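You operate a simulated robot arm through the tools that you are given. There is no shell and no other tool.

The job below is to be done with a simulated robot arm. You get a single attempt, and the scene is never put back.

TASK
Swap the unplugged motor on the top tray for motor 65 from the cooling rack and plug it in.
Fine: the old one goes onto the rack; same pad; plug in the connector beside that pad; push the tray home.

The check looks at the end state, three seconds after you hand in, the way a careful person would. Anything else that was tipped, shoved, dropped, spilled or broken makes it a failure.

THE ROBOT
A 7-joint arm with a two-finger parallel gripper, fixed in place. Base frame: the origin is at the foot of the arm, x ahead of it, y to its left, z up. Readings come in m, rad, newtons and seconds.
Its first joint turns from -2.897 to 2.897 rad. Payload 4.4 kg.
The TCP is the grasp point between the finger pads, 0.023 m short of the fingertips. In the tool frame z runs along the fingers and y along their closing line. The gripper opens to 0.094 m. The fingers are 0.038 m wide and 0.01 m thick; the gripper's body (0.054 by 0.096 m) begins 0.039 m behind the TCP.
Orientation is that of the tool frame in the base frame, as [roll, pitch, yaw] about the fixed x, y, z axes, in that order (R = Rz(yaw) Ry(pitch) Rx(roll)). With the fingers straight down and closing along the base's y, the tool's x points along the base's -x, its y along +y and its z along -z.

THE INTERFACE
- The arm moves only by the tool drive_tool. Its argument "targets" is a list of rows, each an object of numbers (a shift or turn left out is 0, a gripper value left out holds the last): "tx", "ty", "tz": the shift along the base's x, y, z in cm; "ax", "ay", "az": the turn, a rotation vector about the base's x, y, z in rad; "jaw": the finger opening in cm, from 0 to 9.4. In form: [{"tx": .., "ty": .., "tz": .., "ax": .., "ay": .., "az": .., "jaw": ..}, ...]. A call has 1 to 20 rows; each row shifts and turns the commanded pose from where the row before left it. Each row takes 0.2 s and may step no farther than 0.05 m and 0.15 rad from the row before; otherwise, or with a gripper value out of range, the whole call is refused. A pose out of reach is approached as far as the arm can. The call stops where the force on the tool passes 40 N (or 10 N more than at its start, if that is more) or the arm is blocked; 0.2 s more then pass. The fingers move at their own pace (about 0.072 m/s each) and stop on an object; they squeeze with about 38 N. The grip force told is the motor's: it shows also when the fingers shut on nothing. Time passes only in rows, and 0.2 s behind the last, so rows that do not move let the fingers close. It gives the time, the measured TCP pose, the force on the tool (base axes), the opening and the grip force at its end, in the units of the frame above (readings bear some noise), with the torque about the TCP (base axes, N m) and any sound that the robot's microphone picked up.
- Cameras (640 x 400 px; columns grow to the right, rows downward): "scene" is fixed at [0.0492, -0.5, 1.5218]; the picture's right is [0.43, -0.90, 0.00], its down [-0.36, -0.17, -0.92] and it looks along [0.83, 0.39, -0.40] (base axes); focal length 319 px, centre (320, 200). "wrist" rides on the gripper at [0.086, 0.016, -0.075] in the tool frame; the picture's right is [-0.18, 0.98, 0.00], its down [-0.58, -0.11, -0.81] and it looks along [-0.79, -0.15, 0.59] (tool axes); focal length 243 px, centre (320, 200). There is no depth. A picture from a camera that has moved, and an enlarged one, comes with that camera's place and axes in the base frame and with its lens.
- capture(camera): a new picture of that camera. It takes no simulated time.
- close_up(camera, box): a new picture of the part [left, top, right, bottom] of that camera's present view, enlarged. It takes no simulated time.
- hand_in(): hands the job in; it is judged then, once.

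Places have to be worked out from the pictures, the camera data and where the tool is seen. Open the gripper and draw the arm clear of the work before you hand the job in, unless the task says otherwise.

The tools are called after ">>>" as a command line: name --argument value ..., lists and objects as JSON in quotes. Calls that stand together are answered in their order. drive_tool: Moves the arm, as the interface text tells. Its arguments: {"type":"object","properties":{"targets":{"type":"array","items":{"type":"object","properties":{"tx":{"type":"number"},"ty":{"type":"number"},"tz":{"type":"number"},"ax":{"type":"number"},"ay":{"type":"number"},"az":{"type":"number"},"jaw":{"type":"number"}}}}},"required":["targets"]} The other tools are called the same way: capture (camera) takes a picture; close_up (camera, box) takes an enlarged picture of a part of a camera's view; hand_in () hands the job in.

At the start:

```text
t: 0.0
position: [0.784, -0.3021, 1.4074]
tcp_rot: [-3.141, -0.001, 3.141]
ft_force: [0.4, 0.6, 0.7]
ft_torque: [0.02, 0.0, 0.03]
gripper_width: 0.0938
finger_force: 0.2
```

scene: 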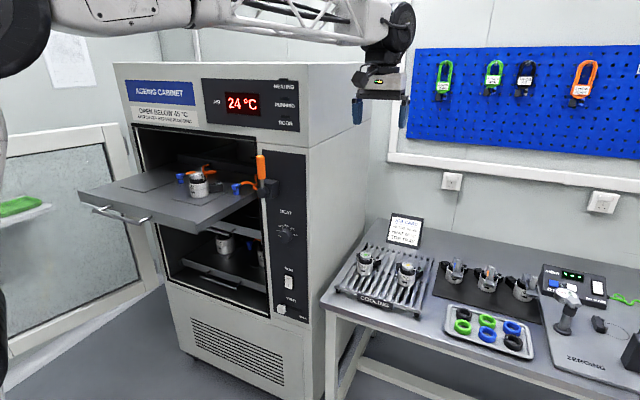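
wrist: 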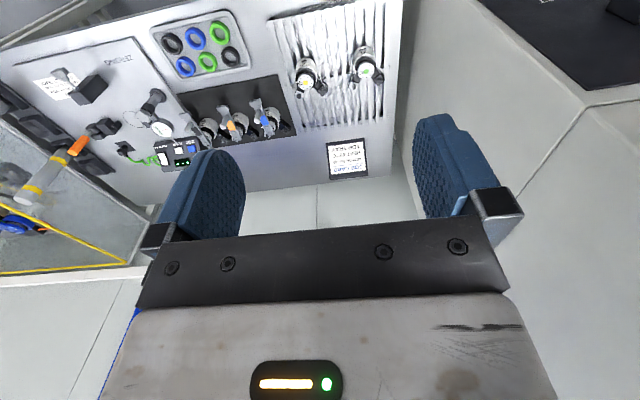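

I start by looking more closely at the cabinet, the tray, the cooling rack, and the note.

>>> close_up --camera "scene" --box '[70, 130, 310, 280]'

>>> close_up --camera "scene" --box '[330, 205, 450, 320]'

>>> close_up --camera "scene" --box '[160, 150, 290, 230]'

>>> close_up --camera "scene" --box '[110, 60, 310, 180]'

>>> close_up --camera "wrist" --box '[260, 0, 420, 190]'

>>> close_up --camera "scene" --box '[420, 240, 640, 400]'

```text
2.67 times, centred on (190, 205) of scene
camera zoom: at [0.0492, -0.5, 1.5218], right [0.43, -0.9, 0.0], down [-0.36, -0.17, -0.92], along [0.83, 0.39, -0.4], focal length 851 px, centre (667, 187)
```

zoom: 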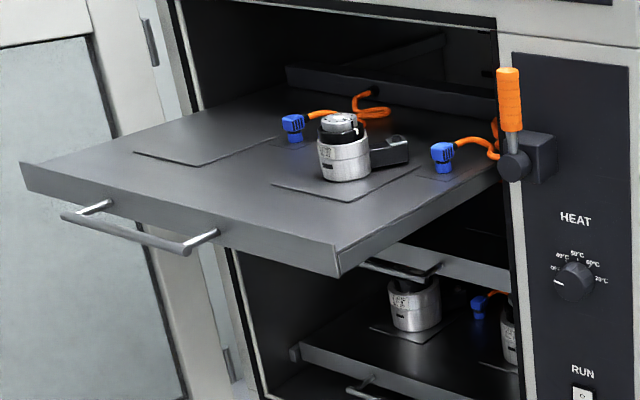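

```text
3.48 times, centred on (390, 262) of scene
camera zoom: at [0.0492, -0.5, 1.5218], right [0.43, -0.9, 0.0], down [-0.36, -0.17, -0.92], along [0.83, 0.39, -0.4], focal length 1110 px, centre (76, -17)
```

zoom: 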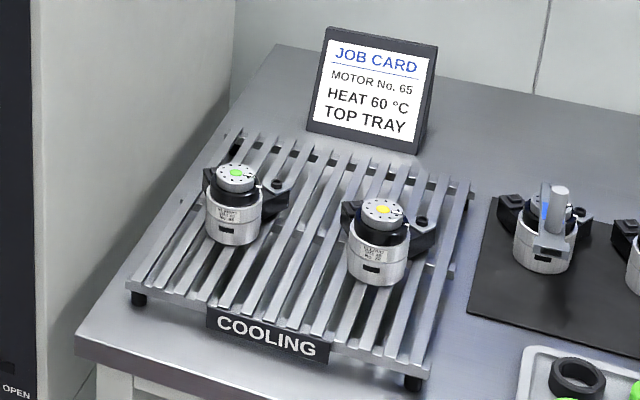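

```text
4.92 times, centred on (225, 190) of scene
camera zoom: at [0.0492, -0.5, 1.5218], right [0.43, -0.9, 0.0], down [-0.36, -0.17, -0.92], along [0.83, 0.39, -0.4], focal length 1571 px, centre (788, 249)
```

zoom: 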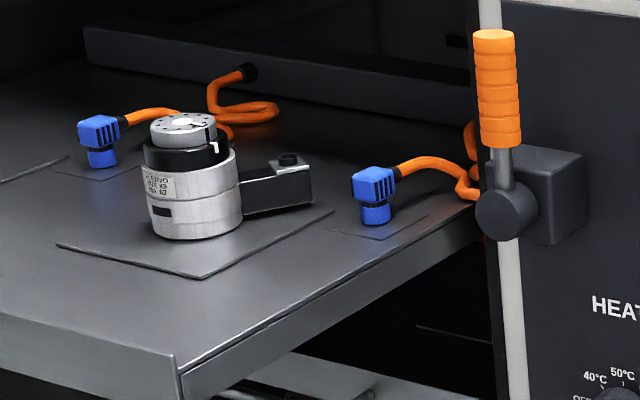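

```text
3.20 times, centred on (210, 120) of scene
camera zoom: at [0.0492, -0.5, 1.5218], right [0.43, -0.9, 0.0], down [-0.36, -0.17, -0.92], along [0.83, 0.39, -0.4], focal length 1021 px, centre (672, 456)
```

zoom: 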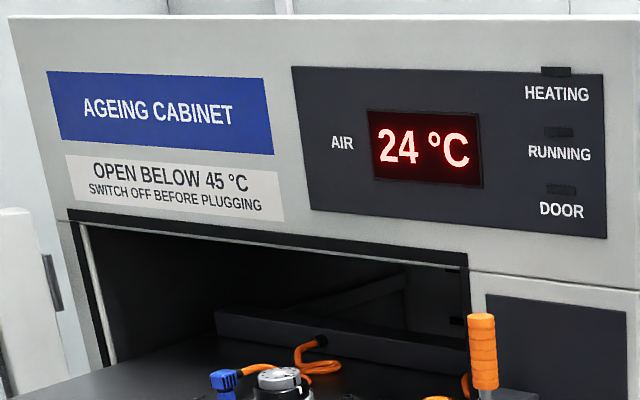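

```text
2.11 times, centred on (340, 95) of wrist
camera zoom: at [0.6957, -0.2852, 1.4827], right [0.18, 0.98, 0.0], down [0.58, -0.11, 0.81], along [0.79, -0.15, -0.59], focal length 511 px, centre (278, 421)
```

zoom: 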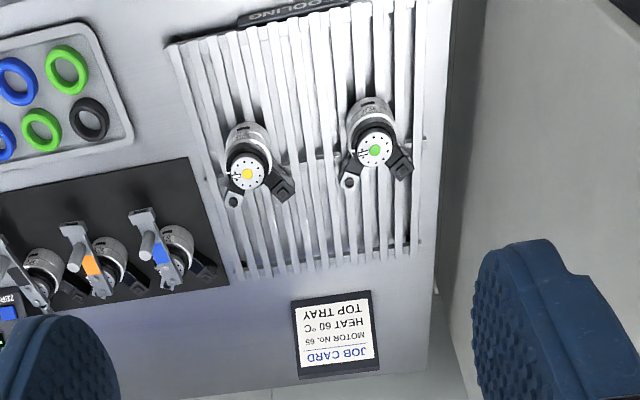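

```text
2.50 times, centred on (530, 320) of scene
camera zoom: at [0.0492, -0.5, 1.5218], right [0.43, -0.9, 0.0], down [-0.36, -0.17, -0.92], along [0.83, 0.39, -0.4], focal length 798 px, centre (-205, -100)
```

zoom: 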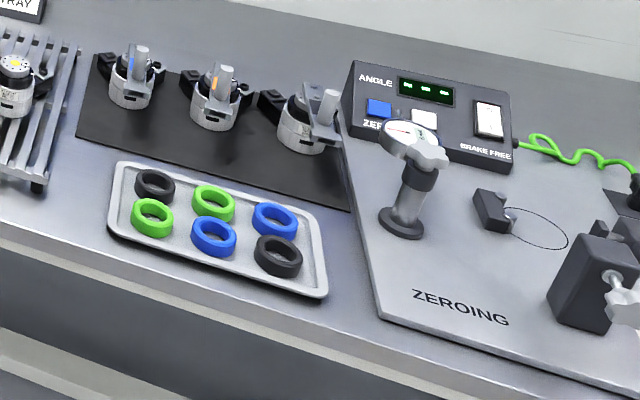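

The motor on the tray reads 'No. 62'. I zoom in on the rack motors' labels and the cabinet's controls.

>>> close_up --camera "scene" --box '[352, 244, 384, 280]'

>>> close_up --camera "scene" --box '[392, 256, 424, 292]'

>>> close_up --camera "scene" --box '[265, 195, 325, 330]'

>>> close_up --camera "scene" --box '[170, 215, 310, 330]'

>>> close_up --camera "scene" --box '[175, 160, 225, 205]'

>>> close_up --camera "scene" --box '[225, 150, 285, 205]'

>>> close_up --camera "scene" --box '[340, 50, 430, 140]'

```text
11.11 times, centred on (368, 262) of scene
camera zoom: at [0.0492, -0.5, 1.5218], right [0.43, -0.9, 0.0], down [-0.36, -0.17, -0.92], along [0.83, 0.39, -0.4], focal length 3546 px, centre (-213, -489)
```

zoom: 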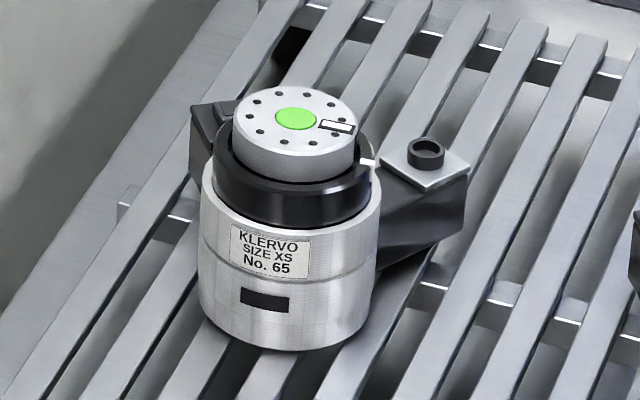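

```text
11.11 times, centred on (408, 274) of scene
camera zoom: at [0.0492, -0.5, 1.5218], right [0.43, -0.9, 0.0], down [-0.36, -0.17, -0.92], along [0.83, 0.39, -0.4], focal length 3546 px, centre (-658, -622)
```

zoom: 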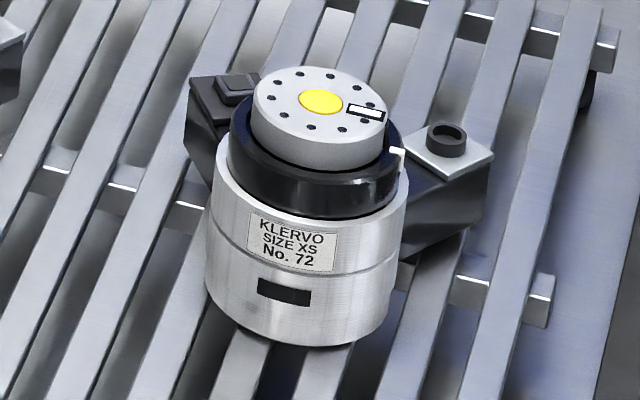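

```text
2.96 times, centred on (295, 262) of scene
camera zoom: at [0.0492, -0.5, 1.5218], right [0.43, -0.9, 0.0], down [-0.36, -0.17, -0.92], along [0.83, 0.39, -0.4], focal length 946 px, centre (394, 15)
```

zoom: 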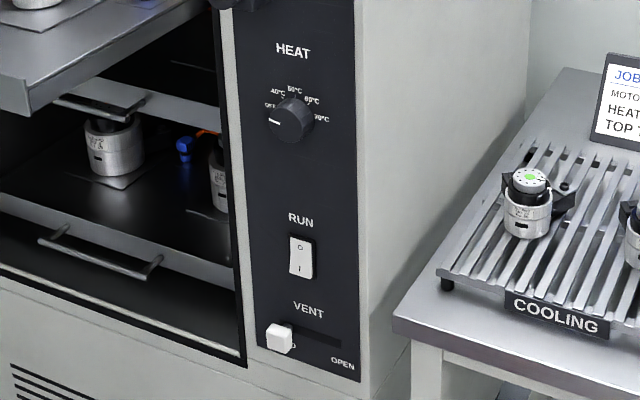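

```text
3.48 times, centred on (240, 272) of scene
camera zoom: at [0.0492, -0.5, 1.5218], right [0.43, -0.9, 0.0], down [-0.36, -0.17, -0.92], along [0.83, 0.39, -0.4], focal length 1110 px, centre (598, -52)
```

zoom: 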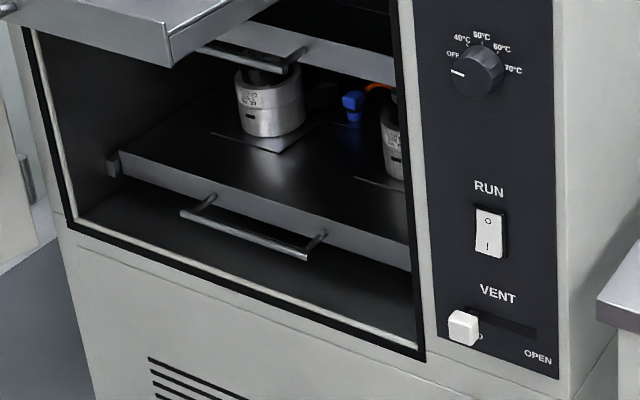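

```text
8.89 times, centred on (200, 182) of scene
camera zoom: at [0.0492, -0.5, 1.5218], right [0.43, -0.9, 0.0], down [-0.36, -0.17, -0.92], along [0.83, 0.39, -0.4], focal length 2836 px, centre (1387, 356)
```

zoom: 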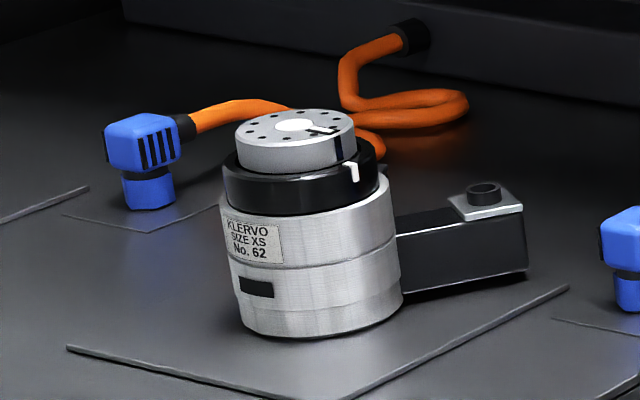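

```text
7.27 times, centred on (255, 178) of scene
camera zoom: at [0.0492, -0.5, 1.5218], right [0.43, -0.9, 0.0], down [-0.36, -0.17, -0.92], along [0.83, 0.39, -0.4], focal length 2321 px, centre (793, 364)
```

zoom: 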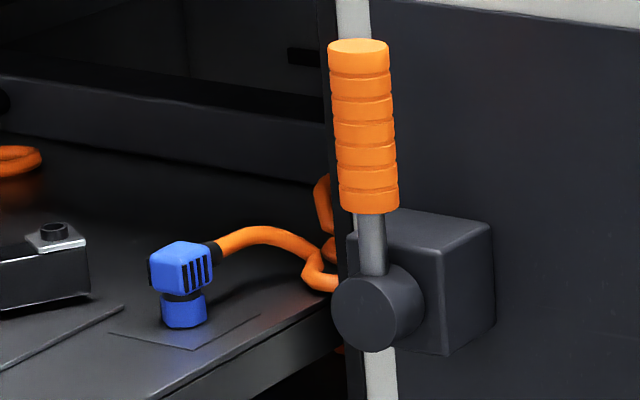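

```text
4.44 times, centred on (385, 95) of scene
camera zoom: at [0.0492, -0.5, 1.5218], right [0.43, -0.9, 0.0], down [-0.36, -0.17, -0.92], along [0.83, 0.39, -0.4], focal length 1418 px, centre (31, 667)
```

zoom: 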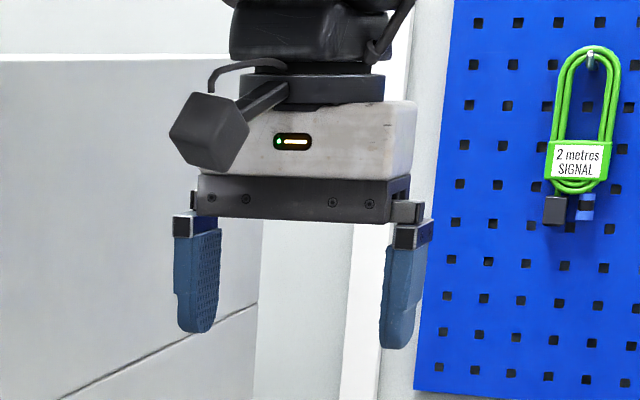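

Motor 65 is the green-dotted one on the rack, about (1.00, -0.23), top near z 0.885. Motor 62 on the tray is roughly at (0.71, 0.23), top near z 1.2. I pull the arm back and across, staying high, so the wrist camera can see the tray.

>>> drive_tool --targets '[{"tx": -5}, {"tx": -5}, {"tx": -5}, {"tx": -5}, {"tx": -5}, {"ty": 4.5}, {"ty": 4.5}, {"ty": 4.5}, {"ty": 4.5}, {"ty": 4.5}, {"ty": 4.5}, {"ty": 4.5}, {"ty": 4.5}, {"ty": 4.5}, {"ty": 4.5}]'

>>> capture --camera "wrist"

>>> capture --camera "scene"

```text
t: 3.2
position: [0.5316, 0.1485, 1.4094]
tcp_rot: [-3.141, -0.001, 3.141]
ft_force: [0.4, -0.2, 0.4]
ft_torque: [0.0, 0.03, -0.01]
gripper_width: 0.0942
finger_force: 0.0
```

```text
taken
camera wrist: at [0.4452, 0.1663, 1.4853], right [0.18, 0.98, 0.0], down [0.58, -0.11, 0.81], along [0.79, -0.15, -0.59], focal length 243 px, centre (320, 200)
```

wrist: 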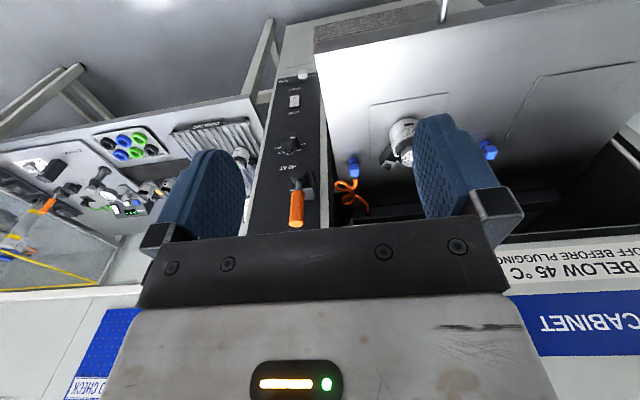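

```text
taken
```

scene: 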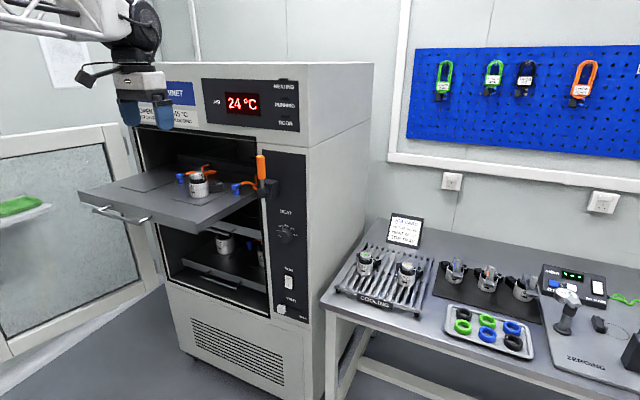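

The wrist view is upside-down as the axes tell. I zoom in on the tray to triangulate.

>>> close_up --camera "wrist" --box '[310, 20, 640, 226]'

>>> close_up --camera "wrist" --box '[330, 90, 426, 150]'

```text
1.94 times, centred on (475, 123) of wrist
camera zoom: at [0.4452, 0.1663, 1.4853], right [0.18, 0.98, 0.0], down [0.58, -0.11, 0.81], along [0.79, -0.15, -0.59], focal length 470 px, centre (19, 349)
```

zoom: 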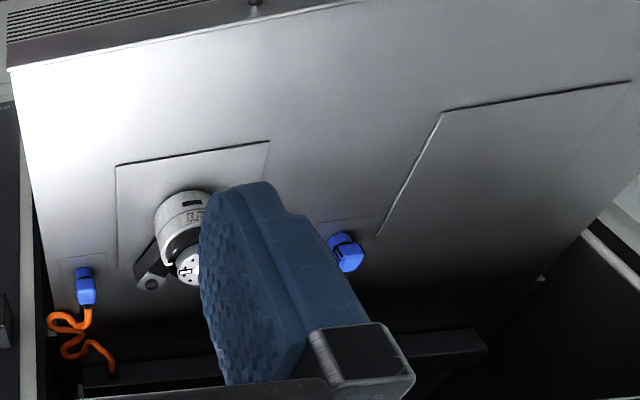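

```text
6.67 times, centred on (378, 120) of wrist
camera zoom: at [0.4452, 0.1663, 1.4853], right [0.18, 0.98, 0.0], down [0.58, -0.11, 0.81], along [0.79, -0.15, -0.59], focal length 1618 px, centre (-67, 733)
```

zoom: 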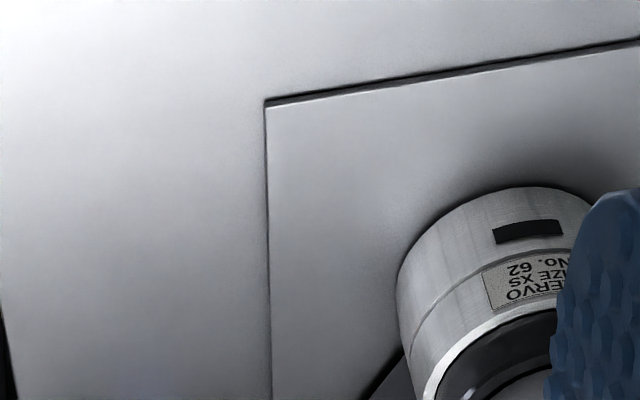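

Motor 62 triangulates to about (0.743, 0.255) with its top at z≈1.197. Cabinet front is x≈0.855, and the right-hand connector near (0.787, 0.169) sits beside this pad (the left one matches the left pad). I move nearer to get a clean view of motor 62.

>>> drive_tool --targets '[{"ty": 4.5}, {"ty": 4.5, "tx": 1}, {"tz": -4}, {"tz": -4}]'

>>> capture --camera "wrist"

>>> close_up --camera "wrist" --box '[240, 100, 420, 230]'

>>> capture --camera "scene"

```text
t: 4.2
position: [0.5429, 0.2375, 1.328]
tcp_rot: [3.141, 0.002, -3.141]
ft_force: [0.8, -0.7, 0.6]
ft_torque: [-0.01, 0.0, -0.01]
gripper_width: 0.094
finger_force: 0.1
```

```text
taken
camera wrist: at [0.4544, 0.2551, 1.4035], right [0.18, 0.98, 0.0], down [0.58, -0.11, 0.81], along [0.79, -0.15, -0.59], focal length 243 px, centre (320, 200)
```

wrist: 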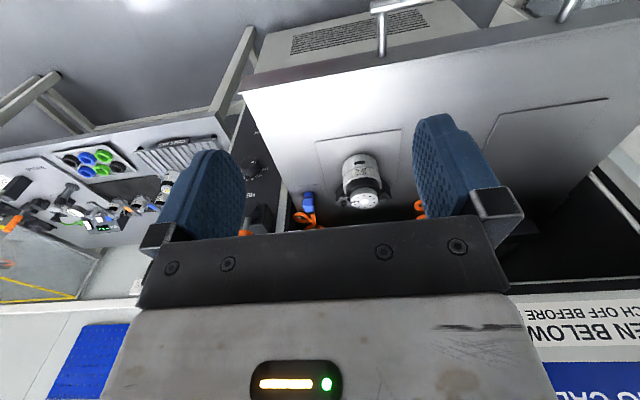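

```text
3.08 times, centred on (330, 165) of wrist
camera zoom: at [0.4544, 0.2551, 1.4035], right [0.18, 0.98, 0.0], down [0.58, -0.11, 0.81], along [0.79, -0.15, -0.59], focal length 746 px, centre (289, 308)
```

zoom: 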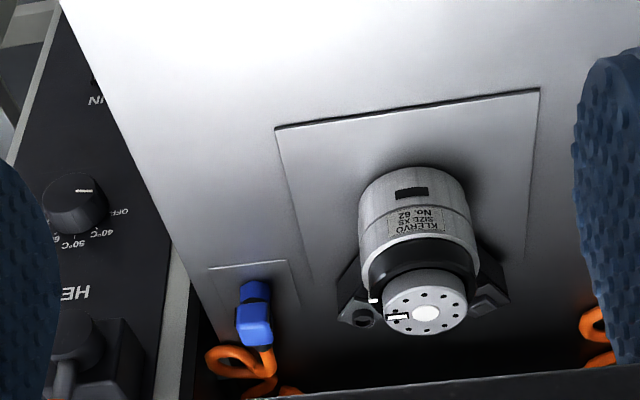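

```text
taken
```

scene: 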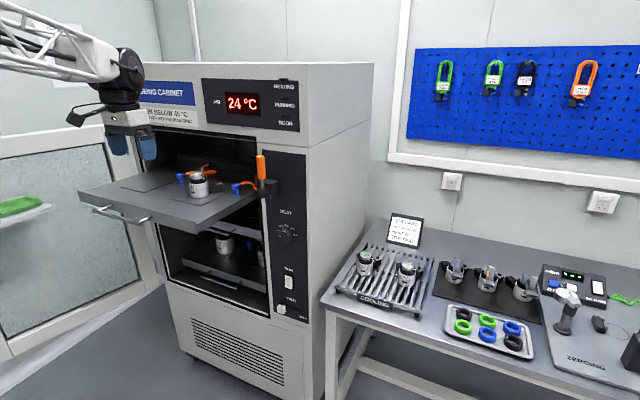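

I zoom tightly on motor 62 and the right connector from this view to get their geometry.

>>> close_up --camera "wrist" --box '[314, 145, 394, 215]'

>>> close_up --camera "wrist" --box '[280, 170, 350, 235]'

```text
5.71 times, centred on (354, 180) of wrist
camera zoom: at [0.4544, 0.2551, 1.4035], right [0.18, 0.98, 0.0], down [0.58, -0.11, 0.81], along [0.79, -0.15, -0.59], focal length 1386 px, centre (126, 314)
```

zoom: 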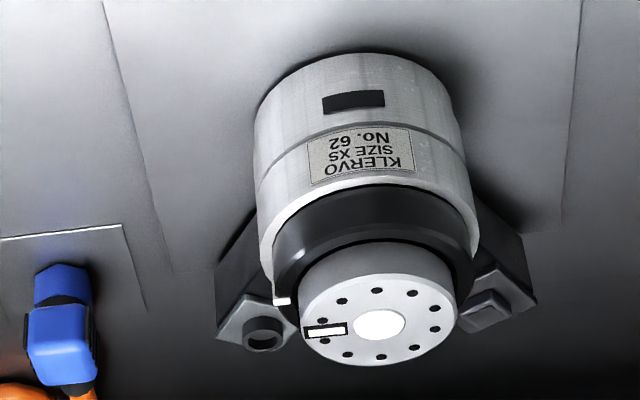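

```text
6.15 times, centred on (315, 202) of wrist
camera zoom: at [0.4544, 0.2551, 1.4035], right [0.18, 0.98, 0.0], down [0.58, -0.11, 0.81], along [0.79, -0.15, -0.59], focal length 1493 px, centre (351, 185)
```

zoom: 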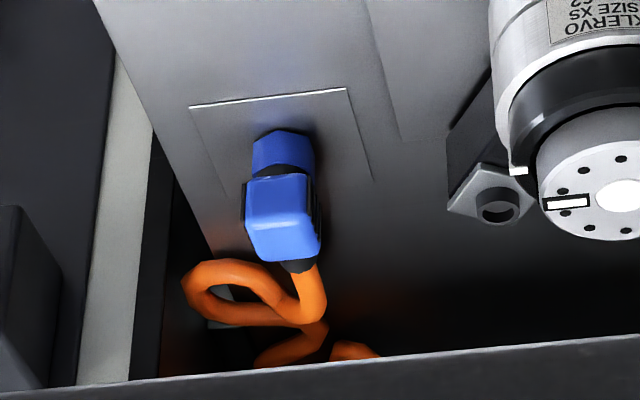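

I now place motor 62's axis near (0.755, 0.267), tray top z≈1.123, motor top ≈1.193, and its two boxes at about ±38° off +x. I'll grip the silver body along y, with the pads shifted ~9 mm toward me so they miss the boxes. First I hover above it.

>>> drive_tool --targets '[{"tx": 4, "ty": 0.6}, {"tx": 4, "ty": 0.6}, {"tx": 4, "ty": 0.6}, {"tx": 4, "ty": 0.6}, {"tx": 4, "ty": 0.55, "tz": -2}, {"tz": -1.5}, {}]'

>>> capture --camera "wrist"

>>> capture --camera "scene"

>>> close_up --camera "scene" --box '[130, 100, 290, 220]'

```text
t: 5.8
position: [0.7412, 0.2672, 1.2955]
tcp_rot: [-3.141, -0.001, 3.141]
ft_force: [0.2, 0.9, 1.0]
ft_torque: [0.01, 0.0, -0.02]
gripper_width: 0.094
finger_force: 0.0
```

```text
taken
camera wrist: at [0.6539, 0.2843, 1.3696], right [0.18, 0.98, 0.0], down [0.58, -0.11, 0.81], along [0.79, -0.15, -0.59], focal length 243 px, centre (320, 200)
```

wrist: 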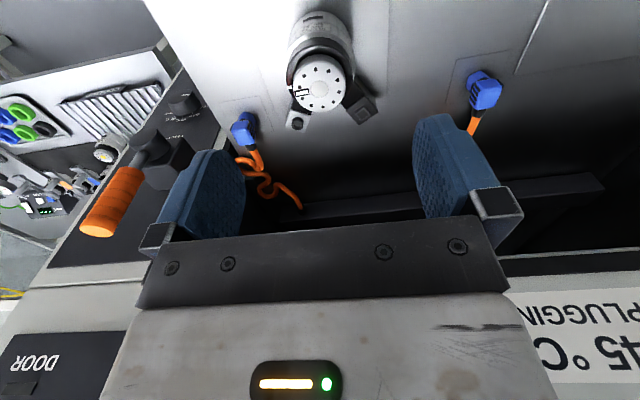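

```text
taken
```

scene: 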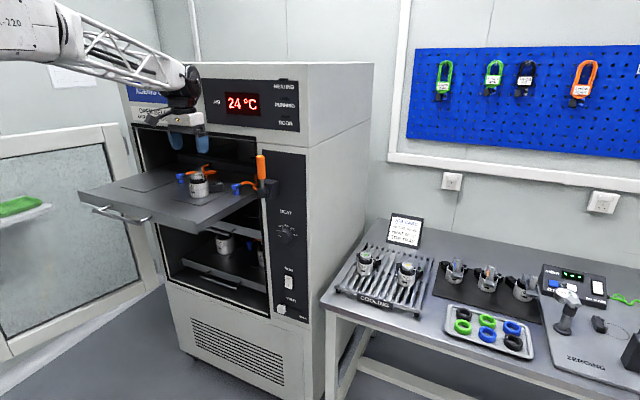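

```text
3.33 times, centred on (210, 160) of scene
camera zoom: at [0.0492, -0.5, 1.5218], right [0.43, -0.9, 0.0], down [-0.36, -0.17, -0.92], along [0.83, 0.39, -0.4], focal length 1064 px, centre (687, 333)
```

zoom: 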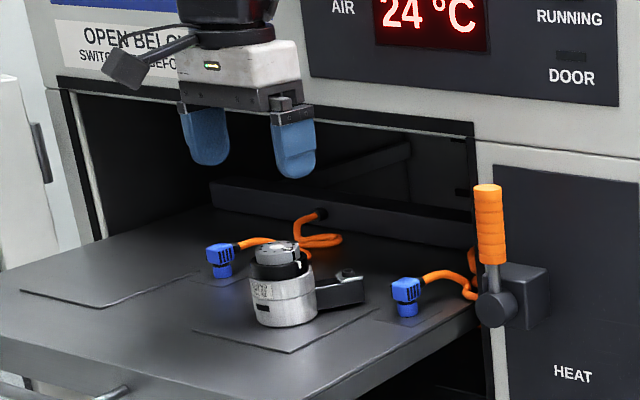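

>>> close_up --camera "wrist" --box '[220, 0, 400, 140]'

```text
2.86 times, centred on (310, 70) of wrist
camera zoom: at [0.6539, 0.2843, 1.3696], right [0.18, 0.98, 0.0], down [0.58, -0.11, 0.81], along [0.79, -0.15, -0.59], focal length 693 px, centre (349, 571)
```

zoom: 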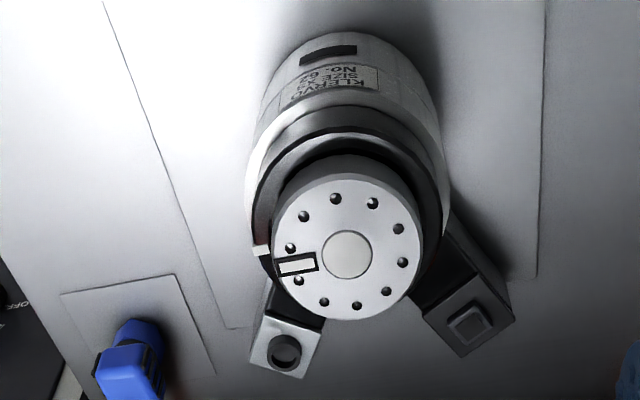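

Motor 62's axis now comes out at (0.750, 0.266), top z≈1.196, so the TCP's x (0.741) is already right. I lower to z≈1.164, which keeps the palm above the motor and the tips above the tray.

>>> drive_tool --targets '[{"tz": -4}, {"tz": -4}, {"tz": -2.5}, {"tz": -1.5}, {"tz": -1.1}, {}]'

>>> capture --camera "wrist"

>>> close_up --camera "scene" --box '[150, 120, 270, 220]'

```text
t: 7.2
position: [0.7424, 0.2686, 1.1612]
tcp_rot: [-3.141, 0.0, 3.141]
ft_force: [-0.2, 0.6, -0.8]
ft_torque: [0.01, 0.02, 0.0]
gripper_width: 0.0942
finger_force: 0.1
```

```text
taken
camera wrist: at [0.6555, 0.2854, 1.2376], right [0.18, 0.98, 0.0], down [0.58, -0.11, 0.81], along [0.79, -0.15, -0.59], focal length 243 px, centre (320, 200)
```

wrist: 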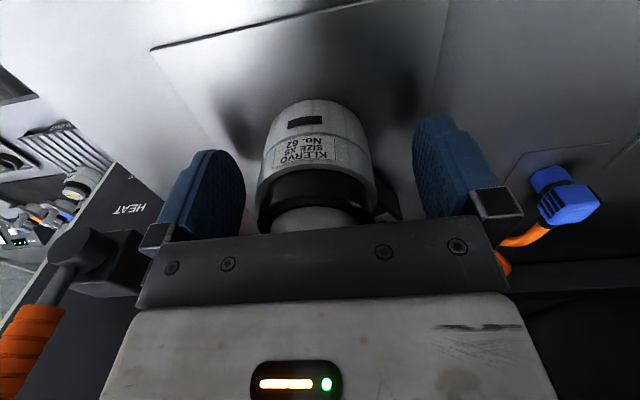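

```text
4.00 times, centred on (210, 170) of scene
camera zoom: at [0.0492, -0.5, 1.5218], right [0.43, -0.9, 0.0], down [-0.36, -0.17, -0.92], along [0.83, 0.39, -0.4], focal length 1276 px, centre (760, 320)
```

zoom: 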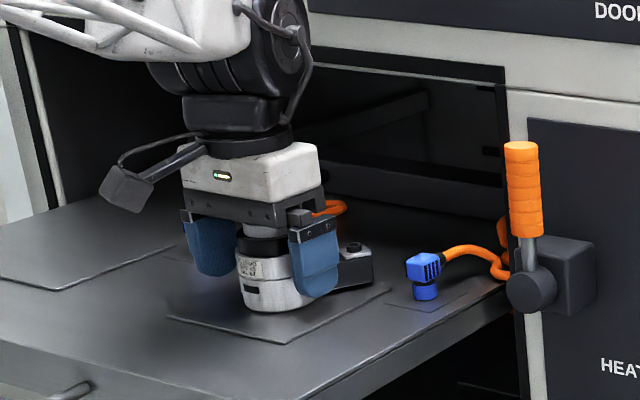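

The motor stands between the pads with clear room, palm just over its top. I close the fingers on the silver body and wait.

>>> drive_tool --targets '[{"jaw": 4.5}, {}, {}, {}, {}]'

>>> close_up --camera "wrist" --box '[140, 60, 520, 300]'

```text
t: 8.4
position: [0.7426, 0.2671, 1.1619]
tcp_rot: [-3.141, 0.001, 3.14]
ft_force: [0.1, -2.1, 0.1]
ft_torque: [-0.01, -0.01, -0.02]
gripper_width: 0.0576
finger_force: 38.2
```

```text
1.67 times, centred on (330, 180) of wrist
camera zoom: at [0.6556, 0.2854, 1.2377], right [0.18, 0.98, 0.0], down [0.58, -0.11, 0.81], along [0.79, -0.15, -0.59], focal length 404 px, centre (303, 233)
```

zoom: 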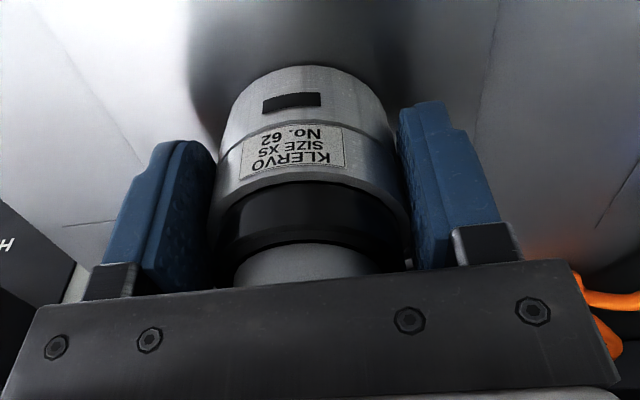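

Grip is firm at 58 mm width. The rack has little free room beside 65 and 72, so I'll park 62 briefly on the empty left pad (about y=0.503), and put it into 65's slot once that is free. First a small lift to check the hold.

>>> drive_tool --targets '[{"tz": 0.7}, {"tz": 1.5}, {"tz": 2}, {"tz": 2}, {"tz": 2}, {}]'

>>> capture --camera "wrist"

>>> close_up --camera "scene" --box '[90, 110, 290, 235]'

```text
t: 9.8
position: [0.7425, 0.2673, 1.2443]
tcp_rot: [-3.141, -0.001, -3.141]
ft_force: [0.7, 0.4, -4.1]
ft_torque: [-0.01, 0.08, 0.02]
gripper_width: 0.0576
finger_force: 37.5
```

```text
taken
camera wrist: at [0.6544, 0.2849, 1.3195], right [0.18, 0.98, 0.0], down [0.58, -0.11, 0.81], along [0.79, -0.15, -0.59], focal length 243 px, centre (320, 200)
```

wrist: 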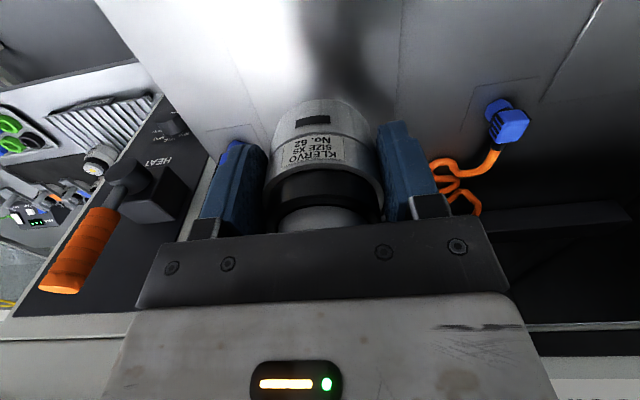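

```text
3.20 times, centred on (190, 172) of scene
camera zoom: at [0.0492, -0.5, 1.5218], right [0.43, -0.9, 0.0], down [-0.36, -0.17, -0.92], along [0.83, 0.39, -0.4], focal length 1021 px, centre (736, 288)
```

zoom: 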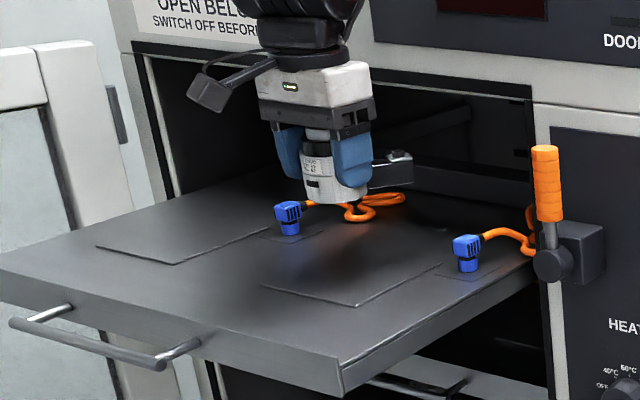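

Motor 62 hangs securely (about 4 N). I carry it left over the connector to above the empty left pad.

>>> drive_tool --targets '[{"ty": 3}, {"ty": 4}, {"ty": 4}, {"ty": 4}, {"ty": 4}, {"ty": 3}, {"ty": 1.6}, {}]'

>>> capture --camera "wrist"

>>> close_up --camera "scene" --box '[70, 110, 270, 235]'

```text
t: 11.6
position: [0.7416, 0.5031, 1.2448]
tcp_rot: [-3.14, 0.0, 3.141]
ft_force: [-0.5, -0.2, -4.0]
ft_torque: [-0.03, 0.09, 0.01]
gripper_width: 0.0575
finger_force: 38.1
```

```text
taken
camera wrist: at [0.6545, 0.5201, 1.3194], right [0.18, 0.98, 0.0], down [0.58, -0.11, 0.81], along [0.79, -0.15, -0.59], focal length 243 px, centre (320, 200)
```

wrist: 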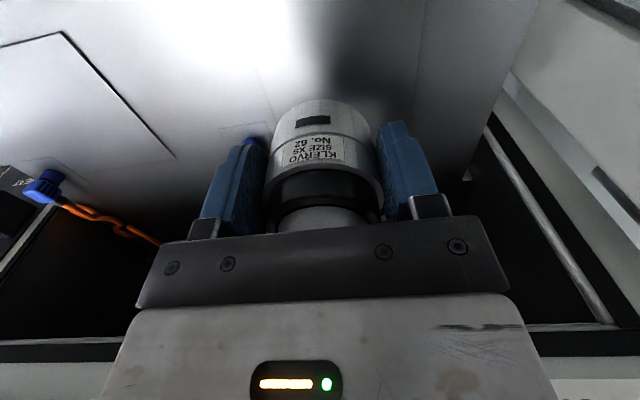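

```text
3.20 times, centred on (170, 172) of scene
camera zoom: at [0.0492, -0.5, 1.5218], right [0.43, -0.9, 0.0], down [-0.36, -0.17, -0.92], along [0.83, 0.39, -0.4], focal length 1021 px, centre (800, 288)
```

zoom: 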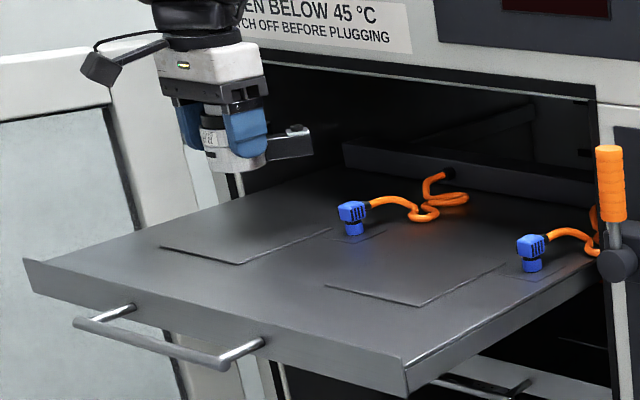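

I'm over the left pad; now lower back to the same height as at pick-up (z≈1.162), slowly at the end.

>>> drive_tool --targets '[{"tz": -3}, {"tz": -2.5}, {"tz": -1.5}, {"tz": -0.8}, {"tz": -0.4}, {}]'

>>> close_up --camera "scene" --box '[70, 110, 270, 235]'

```text
t: 13.0
position: [0.7423, 0.5029, 1.1632]
tcp_rot: [-3.142, 0.0, -3.14]
ft_force: [-0.3, -0.5, 2.0]
ft_torque: [-0.21, 0.09, 0.0]
gripper_width: 0.0573
finger_force: 37.6
```

```text
3.20 times, centred on (170, 172) of scene
camera zoom: at [0.0492, -0.5, 1.5218], right [0.43, -0.9, 0.0], down [-0.36, -0.17, -0.92], along [0.83, 0.39, -0.4], focal length 1021 px, centre (800, 288)
```

zoom: 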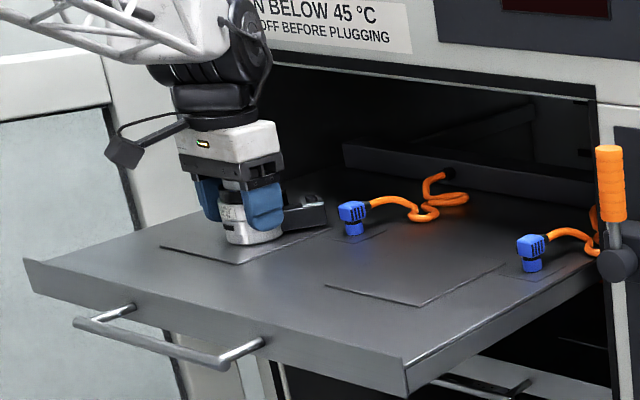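

It has touched down (weight gone, slight upward push). I open the fingers, then rise straight up.

>>> drive_tool --targets '[{"jaw": 9.4}, {}, {}, {}, {"tz": 2}, {"tz": 3}, {"tz": 4}, {"tz": 4}]'

>>> capture --camera "wrist"

>>> close_up --camera "scene" --box '[70, 110, 270, 235]'

```text
t: 14.8
position: [0.743, 0.5025, 1.2899]
tcp_rot: [-3.14, -0.001, -3.141]
ft_force: [0.5, 0.1, -0.8]
ft_torque: [-0.03, 0.01, 0.0]
gripper_width: 0.0939
finger_force: 0.2
```

```text
taken
camera wrist: at [0.6563, 0.5202, 1.3659], right [0.18, 0.98, 0.0], down [0.58, -0.11, 0.81], along [0.79, -0.15, -0.59], focal length 243 px, centre (320, 200)
```

wrist: 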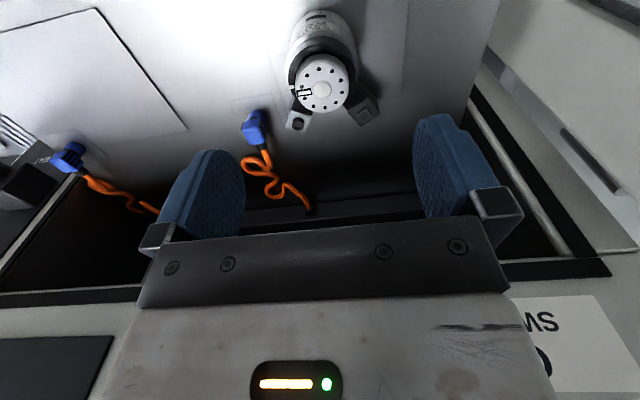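

```text
3.20 times, centred on (170, 172) of scene
camera zoom: at [0.0492, -0.5, 1.5218], right [0.43, -0.9, 0.0], down [-0.36, -0.17, -0.92], along [0.83, 0.39, -0.4], focal length 1021 px, centre (800, 288)
```

zoom: 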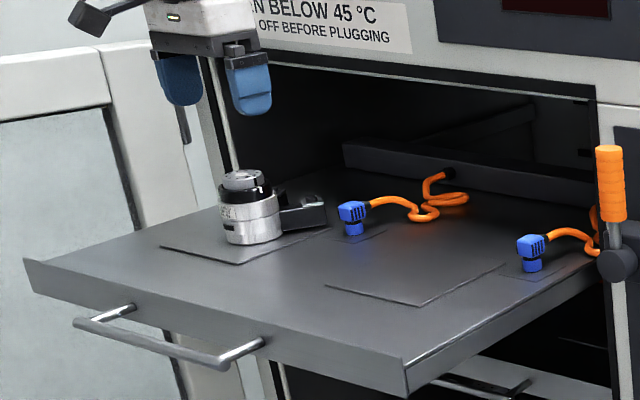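

Motor 62 stands upright on the left pad. I retreat toward the robot, rise and swing right to look at the rack.

>>> drive_tool --targets '[{"tx": -4, "tz": 1}, {"tx": -4, "tz": 1}, {"tx": -4, "tz": 1}, {"tx": -4, "tz": 1}, {"tx": -3, "tz": 1}, {"ty": -4.9}, {"ty": -4.9}, {"ty": -4.9}, {"ty": -4.9}, {"ty": -4.9}, {"ty": -4.9}, {"ty": -4.9}, {"ty": -4.9}, {"ty": -4.9}, {"ty": -4.9}, {"ty": -4.9}, {"ty": -4.9}, {"ty": -4.9}, {"ty": -4.9}, {"ty": -4.9}]'

>>> capture --camera "scene"

```text
t: 19.0
position: [0.5513, -0.2361, 1.3376]
tcp_rot: [-3.141, -0.001, 3.141]
ft_force: [0.3, 0.2, -1.0]
ft_torque: [0.0, -0.05, -0.02]
gripper_width: 0.094
finger_force: 0.0
```

```text
taken
```

scene: 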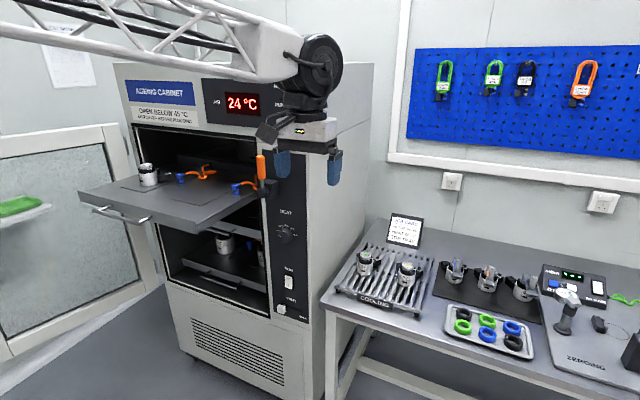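

Now forward and down toward the rack for a close view, staying to the right of the cabinet side (y≈-0.08).

>>> drive_tool --targets '[{"tx": 4, "ty": -1, "tz": -2}, {"tx": 4, "ty": -1, "tz": -3}, {"tx": 4, "ty": -1, "tz": -3}, {"tx": 4, "tz": -3}, {"tx": 4, "tz": -3}, {"tz": -4}, {}]'

>>> capture --camera "wrist"

>>> capture --camera "scene"

```text
refused: row 2 steps farther than a row can; nothing moved
```

```text
taken
camera wrist: at [0.4644, -0.2188, 1.4141], right [0.18, 0.98, 0.0], down [0.58, -0.11, 0.81], along [0.79, -0.15, -0.59], focal length 243 px, centre (320, 200)
```

wrist: 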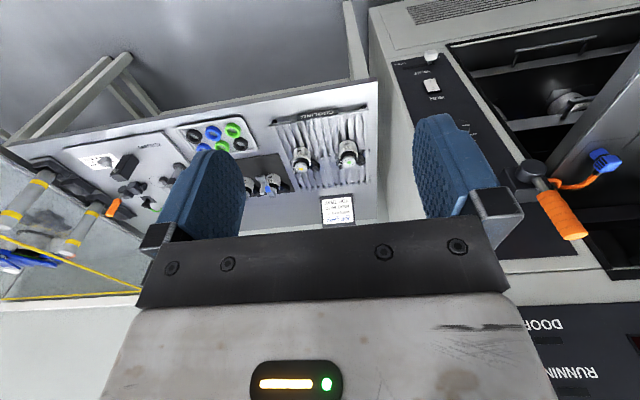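

```text
taken
```

scene: 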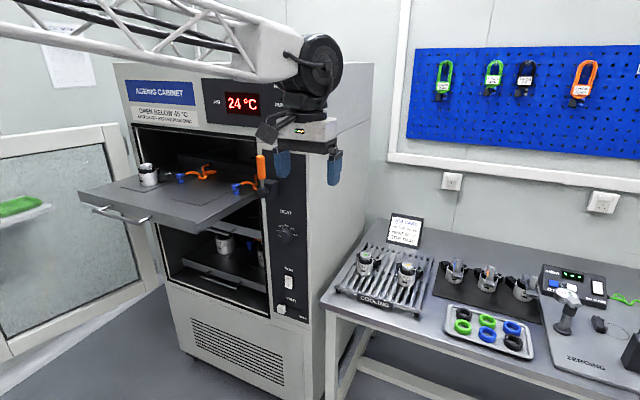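

A row was over the 5 cm limit, so nothing moved. I resend the same approach with smaller steps.

>>> drive_tool --targets '[{"tx": 3.5, "ty": -0.7, "tz": -2.5}, {"tx": 3.5, "ty": -0.7, "tz": -2.5}, {"tx": 3.5, "ty": -0.7, "tz": -2.5}, {"tx": 3.5, "tz": -3}, {"tx": 3.5, "tz": -3}, {"tx": 2.5, "tz": -3}, {"tz": -2}, {}]'

>>> capture --camera "wrist"

>>> capture --camera "scene"

```text
t: 20.8
position: [0.753, -0.2546, 1.1555]
tcp_rot: [-3.141, -0.001, 3.141]
ft_force: [-0.8, 0.0, 0.1]
ft_torque: [0.0, 0.0, 0.0]
gripper_width: 0.0939
finger_force: 0.1
```

```text
taken
camera wrist: at [0.6661, -0.2365, 1.2315], right [0.18, 0.98, 0.0], down [0.58, -0.11, 0.81], along [0.79, -0.15, -0.59], focal length 243 px, centre (320, 200)
```

wrist: 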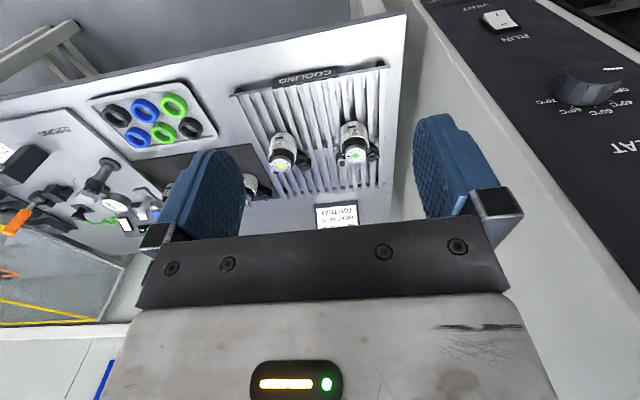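

```text
taken
```

scene: 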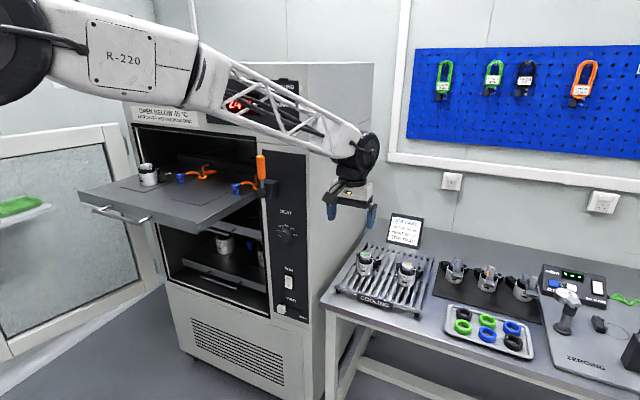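

I zoom on motor 65 from this nearer view to fix its position and heading.

>>> close_up --camera "wrist" --box '[300, 100, 410, 190]'

>>> close_up --camera "wrist" --box '[220, 50, 420, 210]'

```text
4.44 times, centred on (355, 145) of wrist
camera zoom: at [0.6661, -0.2365, 1.2315], right [0.18, 0.98, 0.0], down [0.58, -0.11, 0.81], along [0.79, -0.15, -0.59], focal length 1078 px, centre (164, 444)
```

zoom: 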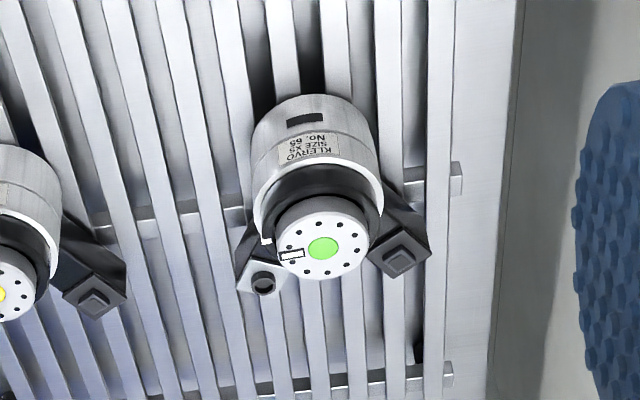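

```text
2.50 times, centred on (320, 130) of wrist
camera zoom: at [0.6661, -0.2365, 1.2315], right [0.18, 0.98, 0.0], down [0.58, -0.11, 0.81], along [0.79, -0.15, -0.59], focal length 606 px, centre (320, 375)
```

zoom: 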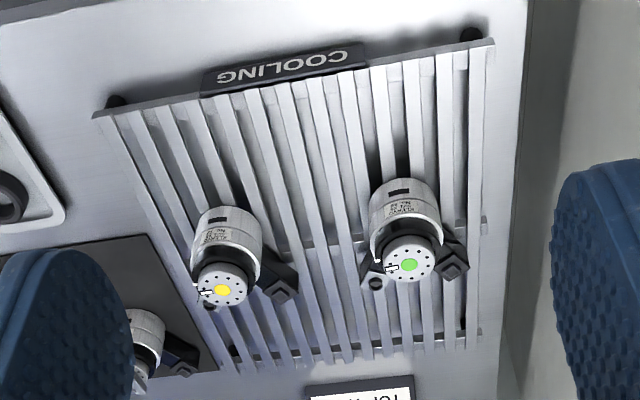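

Motor 65's axis is near (1.004, -0.229), top z≈0.882, turned only ~4° from 62's heading. I advance to hover over it and check that the arm can reach.

>>> drive_tool --targets '[{"tx": 4, "ty": 0.4, "tz": -2.5}, {"tx": 4, "ty": 0.4, "tz": -2.5}, {"tx": 4, "ty": 0.4, "tz": -2.5}, {"tx": 4, "ty": 0.4, "tz": -2.5}, {"tx": 4, "ty": 0.4, "tz": -2.5}, {"tx": 4, "ty": 0.5, "tz": -2.5}, {}]'

>>> capture --camera "wrist"

>>> capture --camera "scene"

```text
t: 22.4
position: [0.9933, -0.2268, 1.005]
tcp_rot: [3.142, 0.0, 3.141]
ft_force: [0.6, 0.7, 0.0]
ft_torque: [0.01, 0.01, 0.0]
gripper_width: 0.0939
finger_force: 0.1
```

```text
taken
camera wrist: at [0.9071, -0.2101, 1.0798], right [0.18, 0.98, 0.0], down [0.58, -0.11, 0.81], along [0.79, -0.15, -0.59], focal length 243 px, centre (320, 200)
```

wrist: 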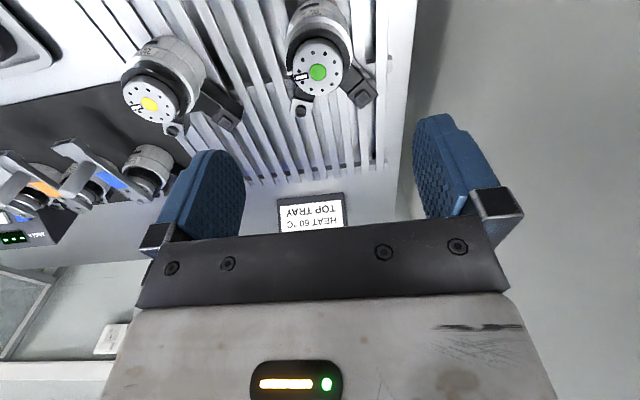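

```text
taken
```

scene: 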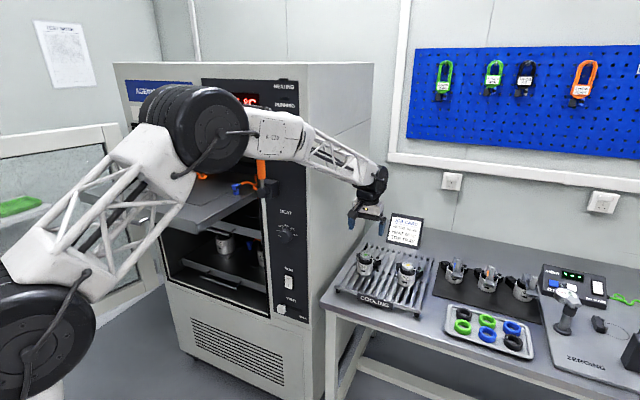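

The arm reaches. I zoom in on motor 65 from this hover to correct the final offsets.

>>> close_up --camera "wrist" --box '[240, 0, 400, 130]'

>>> close_up --camera "scene" --box '[320, 180, 450, 320]'

```text
3.08 times, centred on (320, 65) of wrist
camera zoom: at [0.9071, -0.2101, 1.0798], right [0.18, 0.98, 0.0], down [0.58, -0.11, 0.81], along [0.79, -0.15, -0.59], focal length 746 px, centre (320, 615)
```

zoom: 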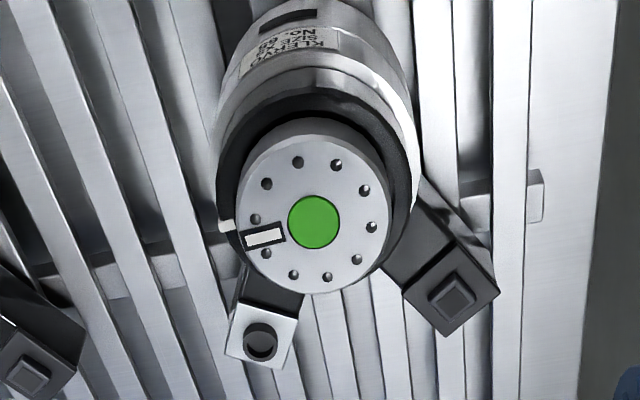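

```text
2.86 times, centred on (385, 250) of scene
camera zoom: at [0.0492, -0.5, 1.5218], right [0.43, -0.9, 0.0], down [-0.36, -0.17, -0.92], along [0.83, 0.39, -0.4], focal length 912 px, centre (134, 57)
```

zoom: 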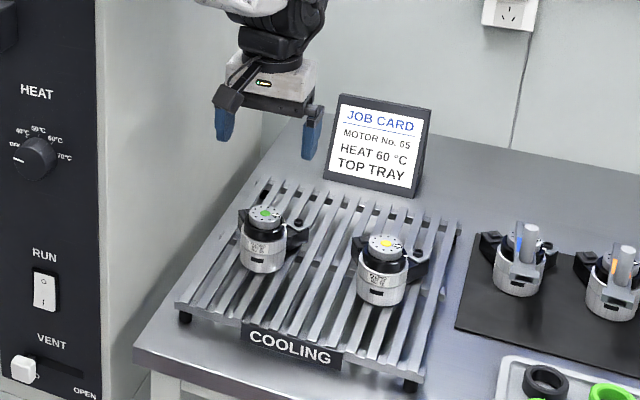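

Motor 65's axis is (0.999, -0.229), top z≈0.888, turned about +4° (0.07 rad). I turn the gripper by that amount, trim x/y by 2 mm each and go down to z≈0.857.

>>> drive_tool --targets '[{"tx": -0.2, "ty": -0.25, "az": 0.07}, {"tz": -4}, {"tz": -4}, {"tz": -3}, {"tz": -2}, {"tz": -1.7}, {}]'

>>> capture --camera "wrist"

>>> close_up --camera "scene" --box '[320, 180, 450, 320]'

```text
t: 24.0
position: [0.9927, -0.2307, 0.8592]
tcp_rot: [-3.141, 0.0, -3.072]
ft_force: [0.3, 1.3, 0.3]
ft_torque: [0.02, 0.01, -0.04]
gripper_width: 0.0939
finger_force: 0.1
```

```text
taken
camera wrist: at [0.9042, -0.2188, 0.9345], right [0.11, 0.99, 0.0], down [0.59, -0.07, 0.81], along [0.8, -0.09, -0.59], focal length 243 px, centre (320, 200)
```

wrist: 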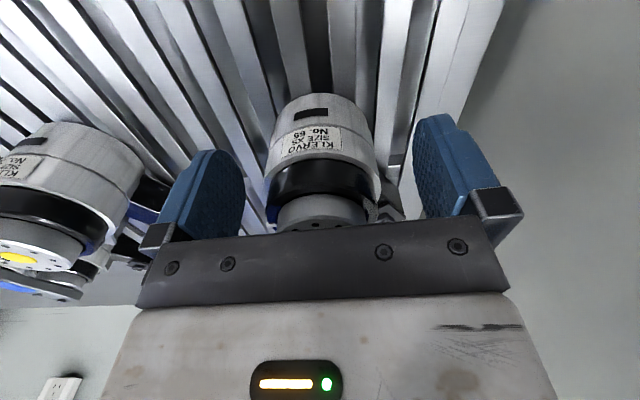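

```text
2.86 times, centred on (385, 250) of scene
camera zoom: at [0.0492, -0.5, 1.5218], right [0.43, -0.9, 0.0], down [-0.36, -0.17, -0.92], along [0.83, 0.39, -0.4], focal length 912 px, centre (134, 57)
```

zoom: 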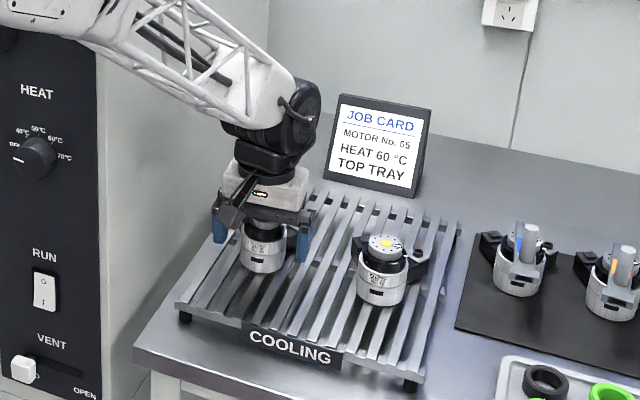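

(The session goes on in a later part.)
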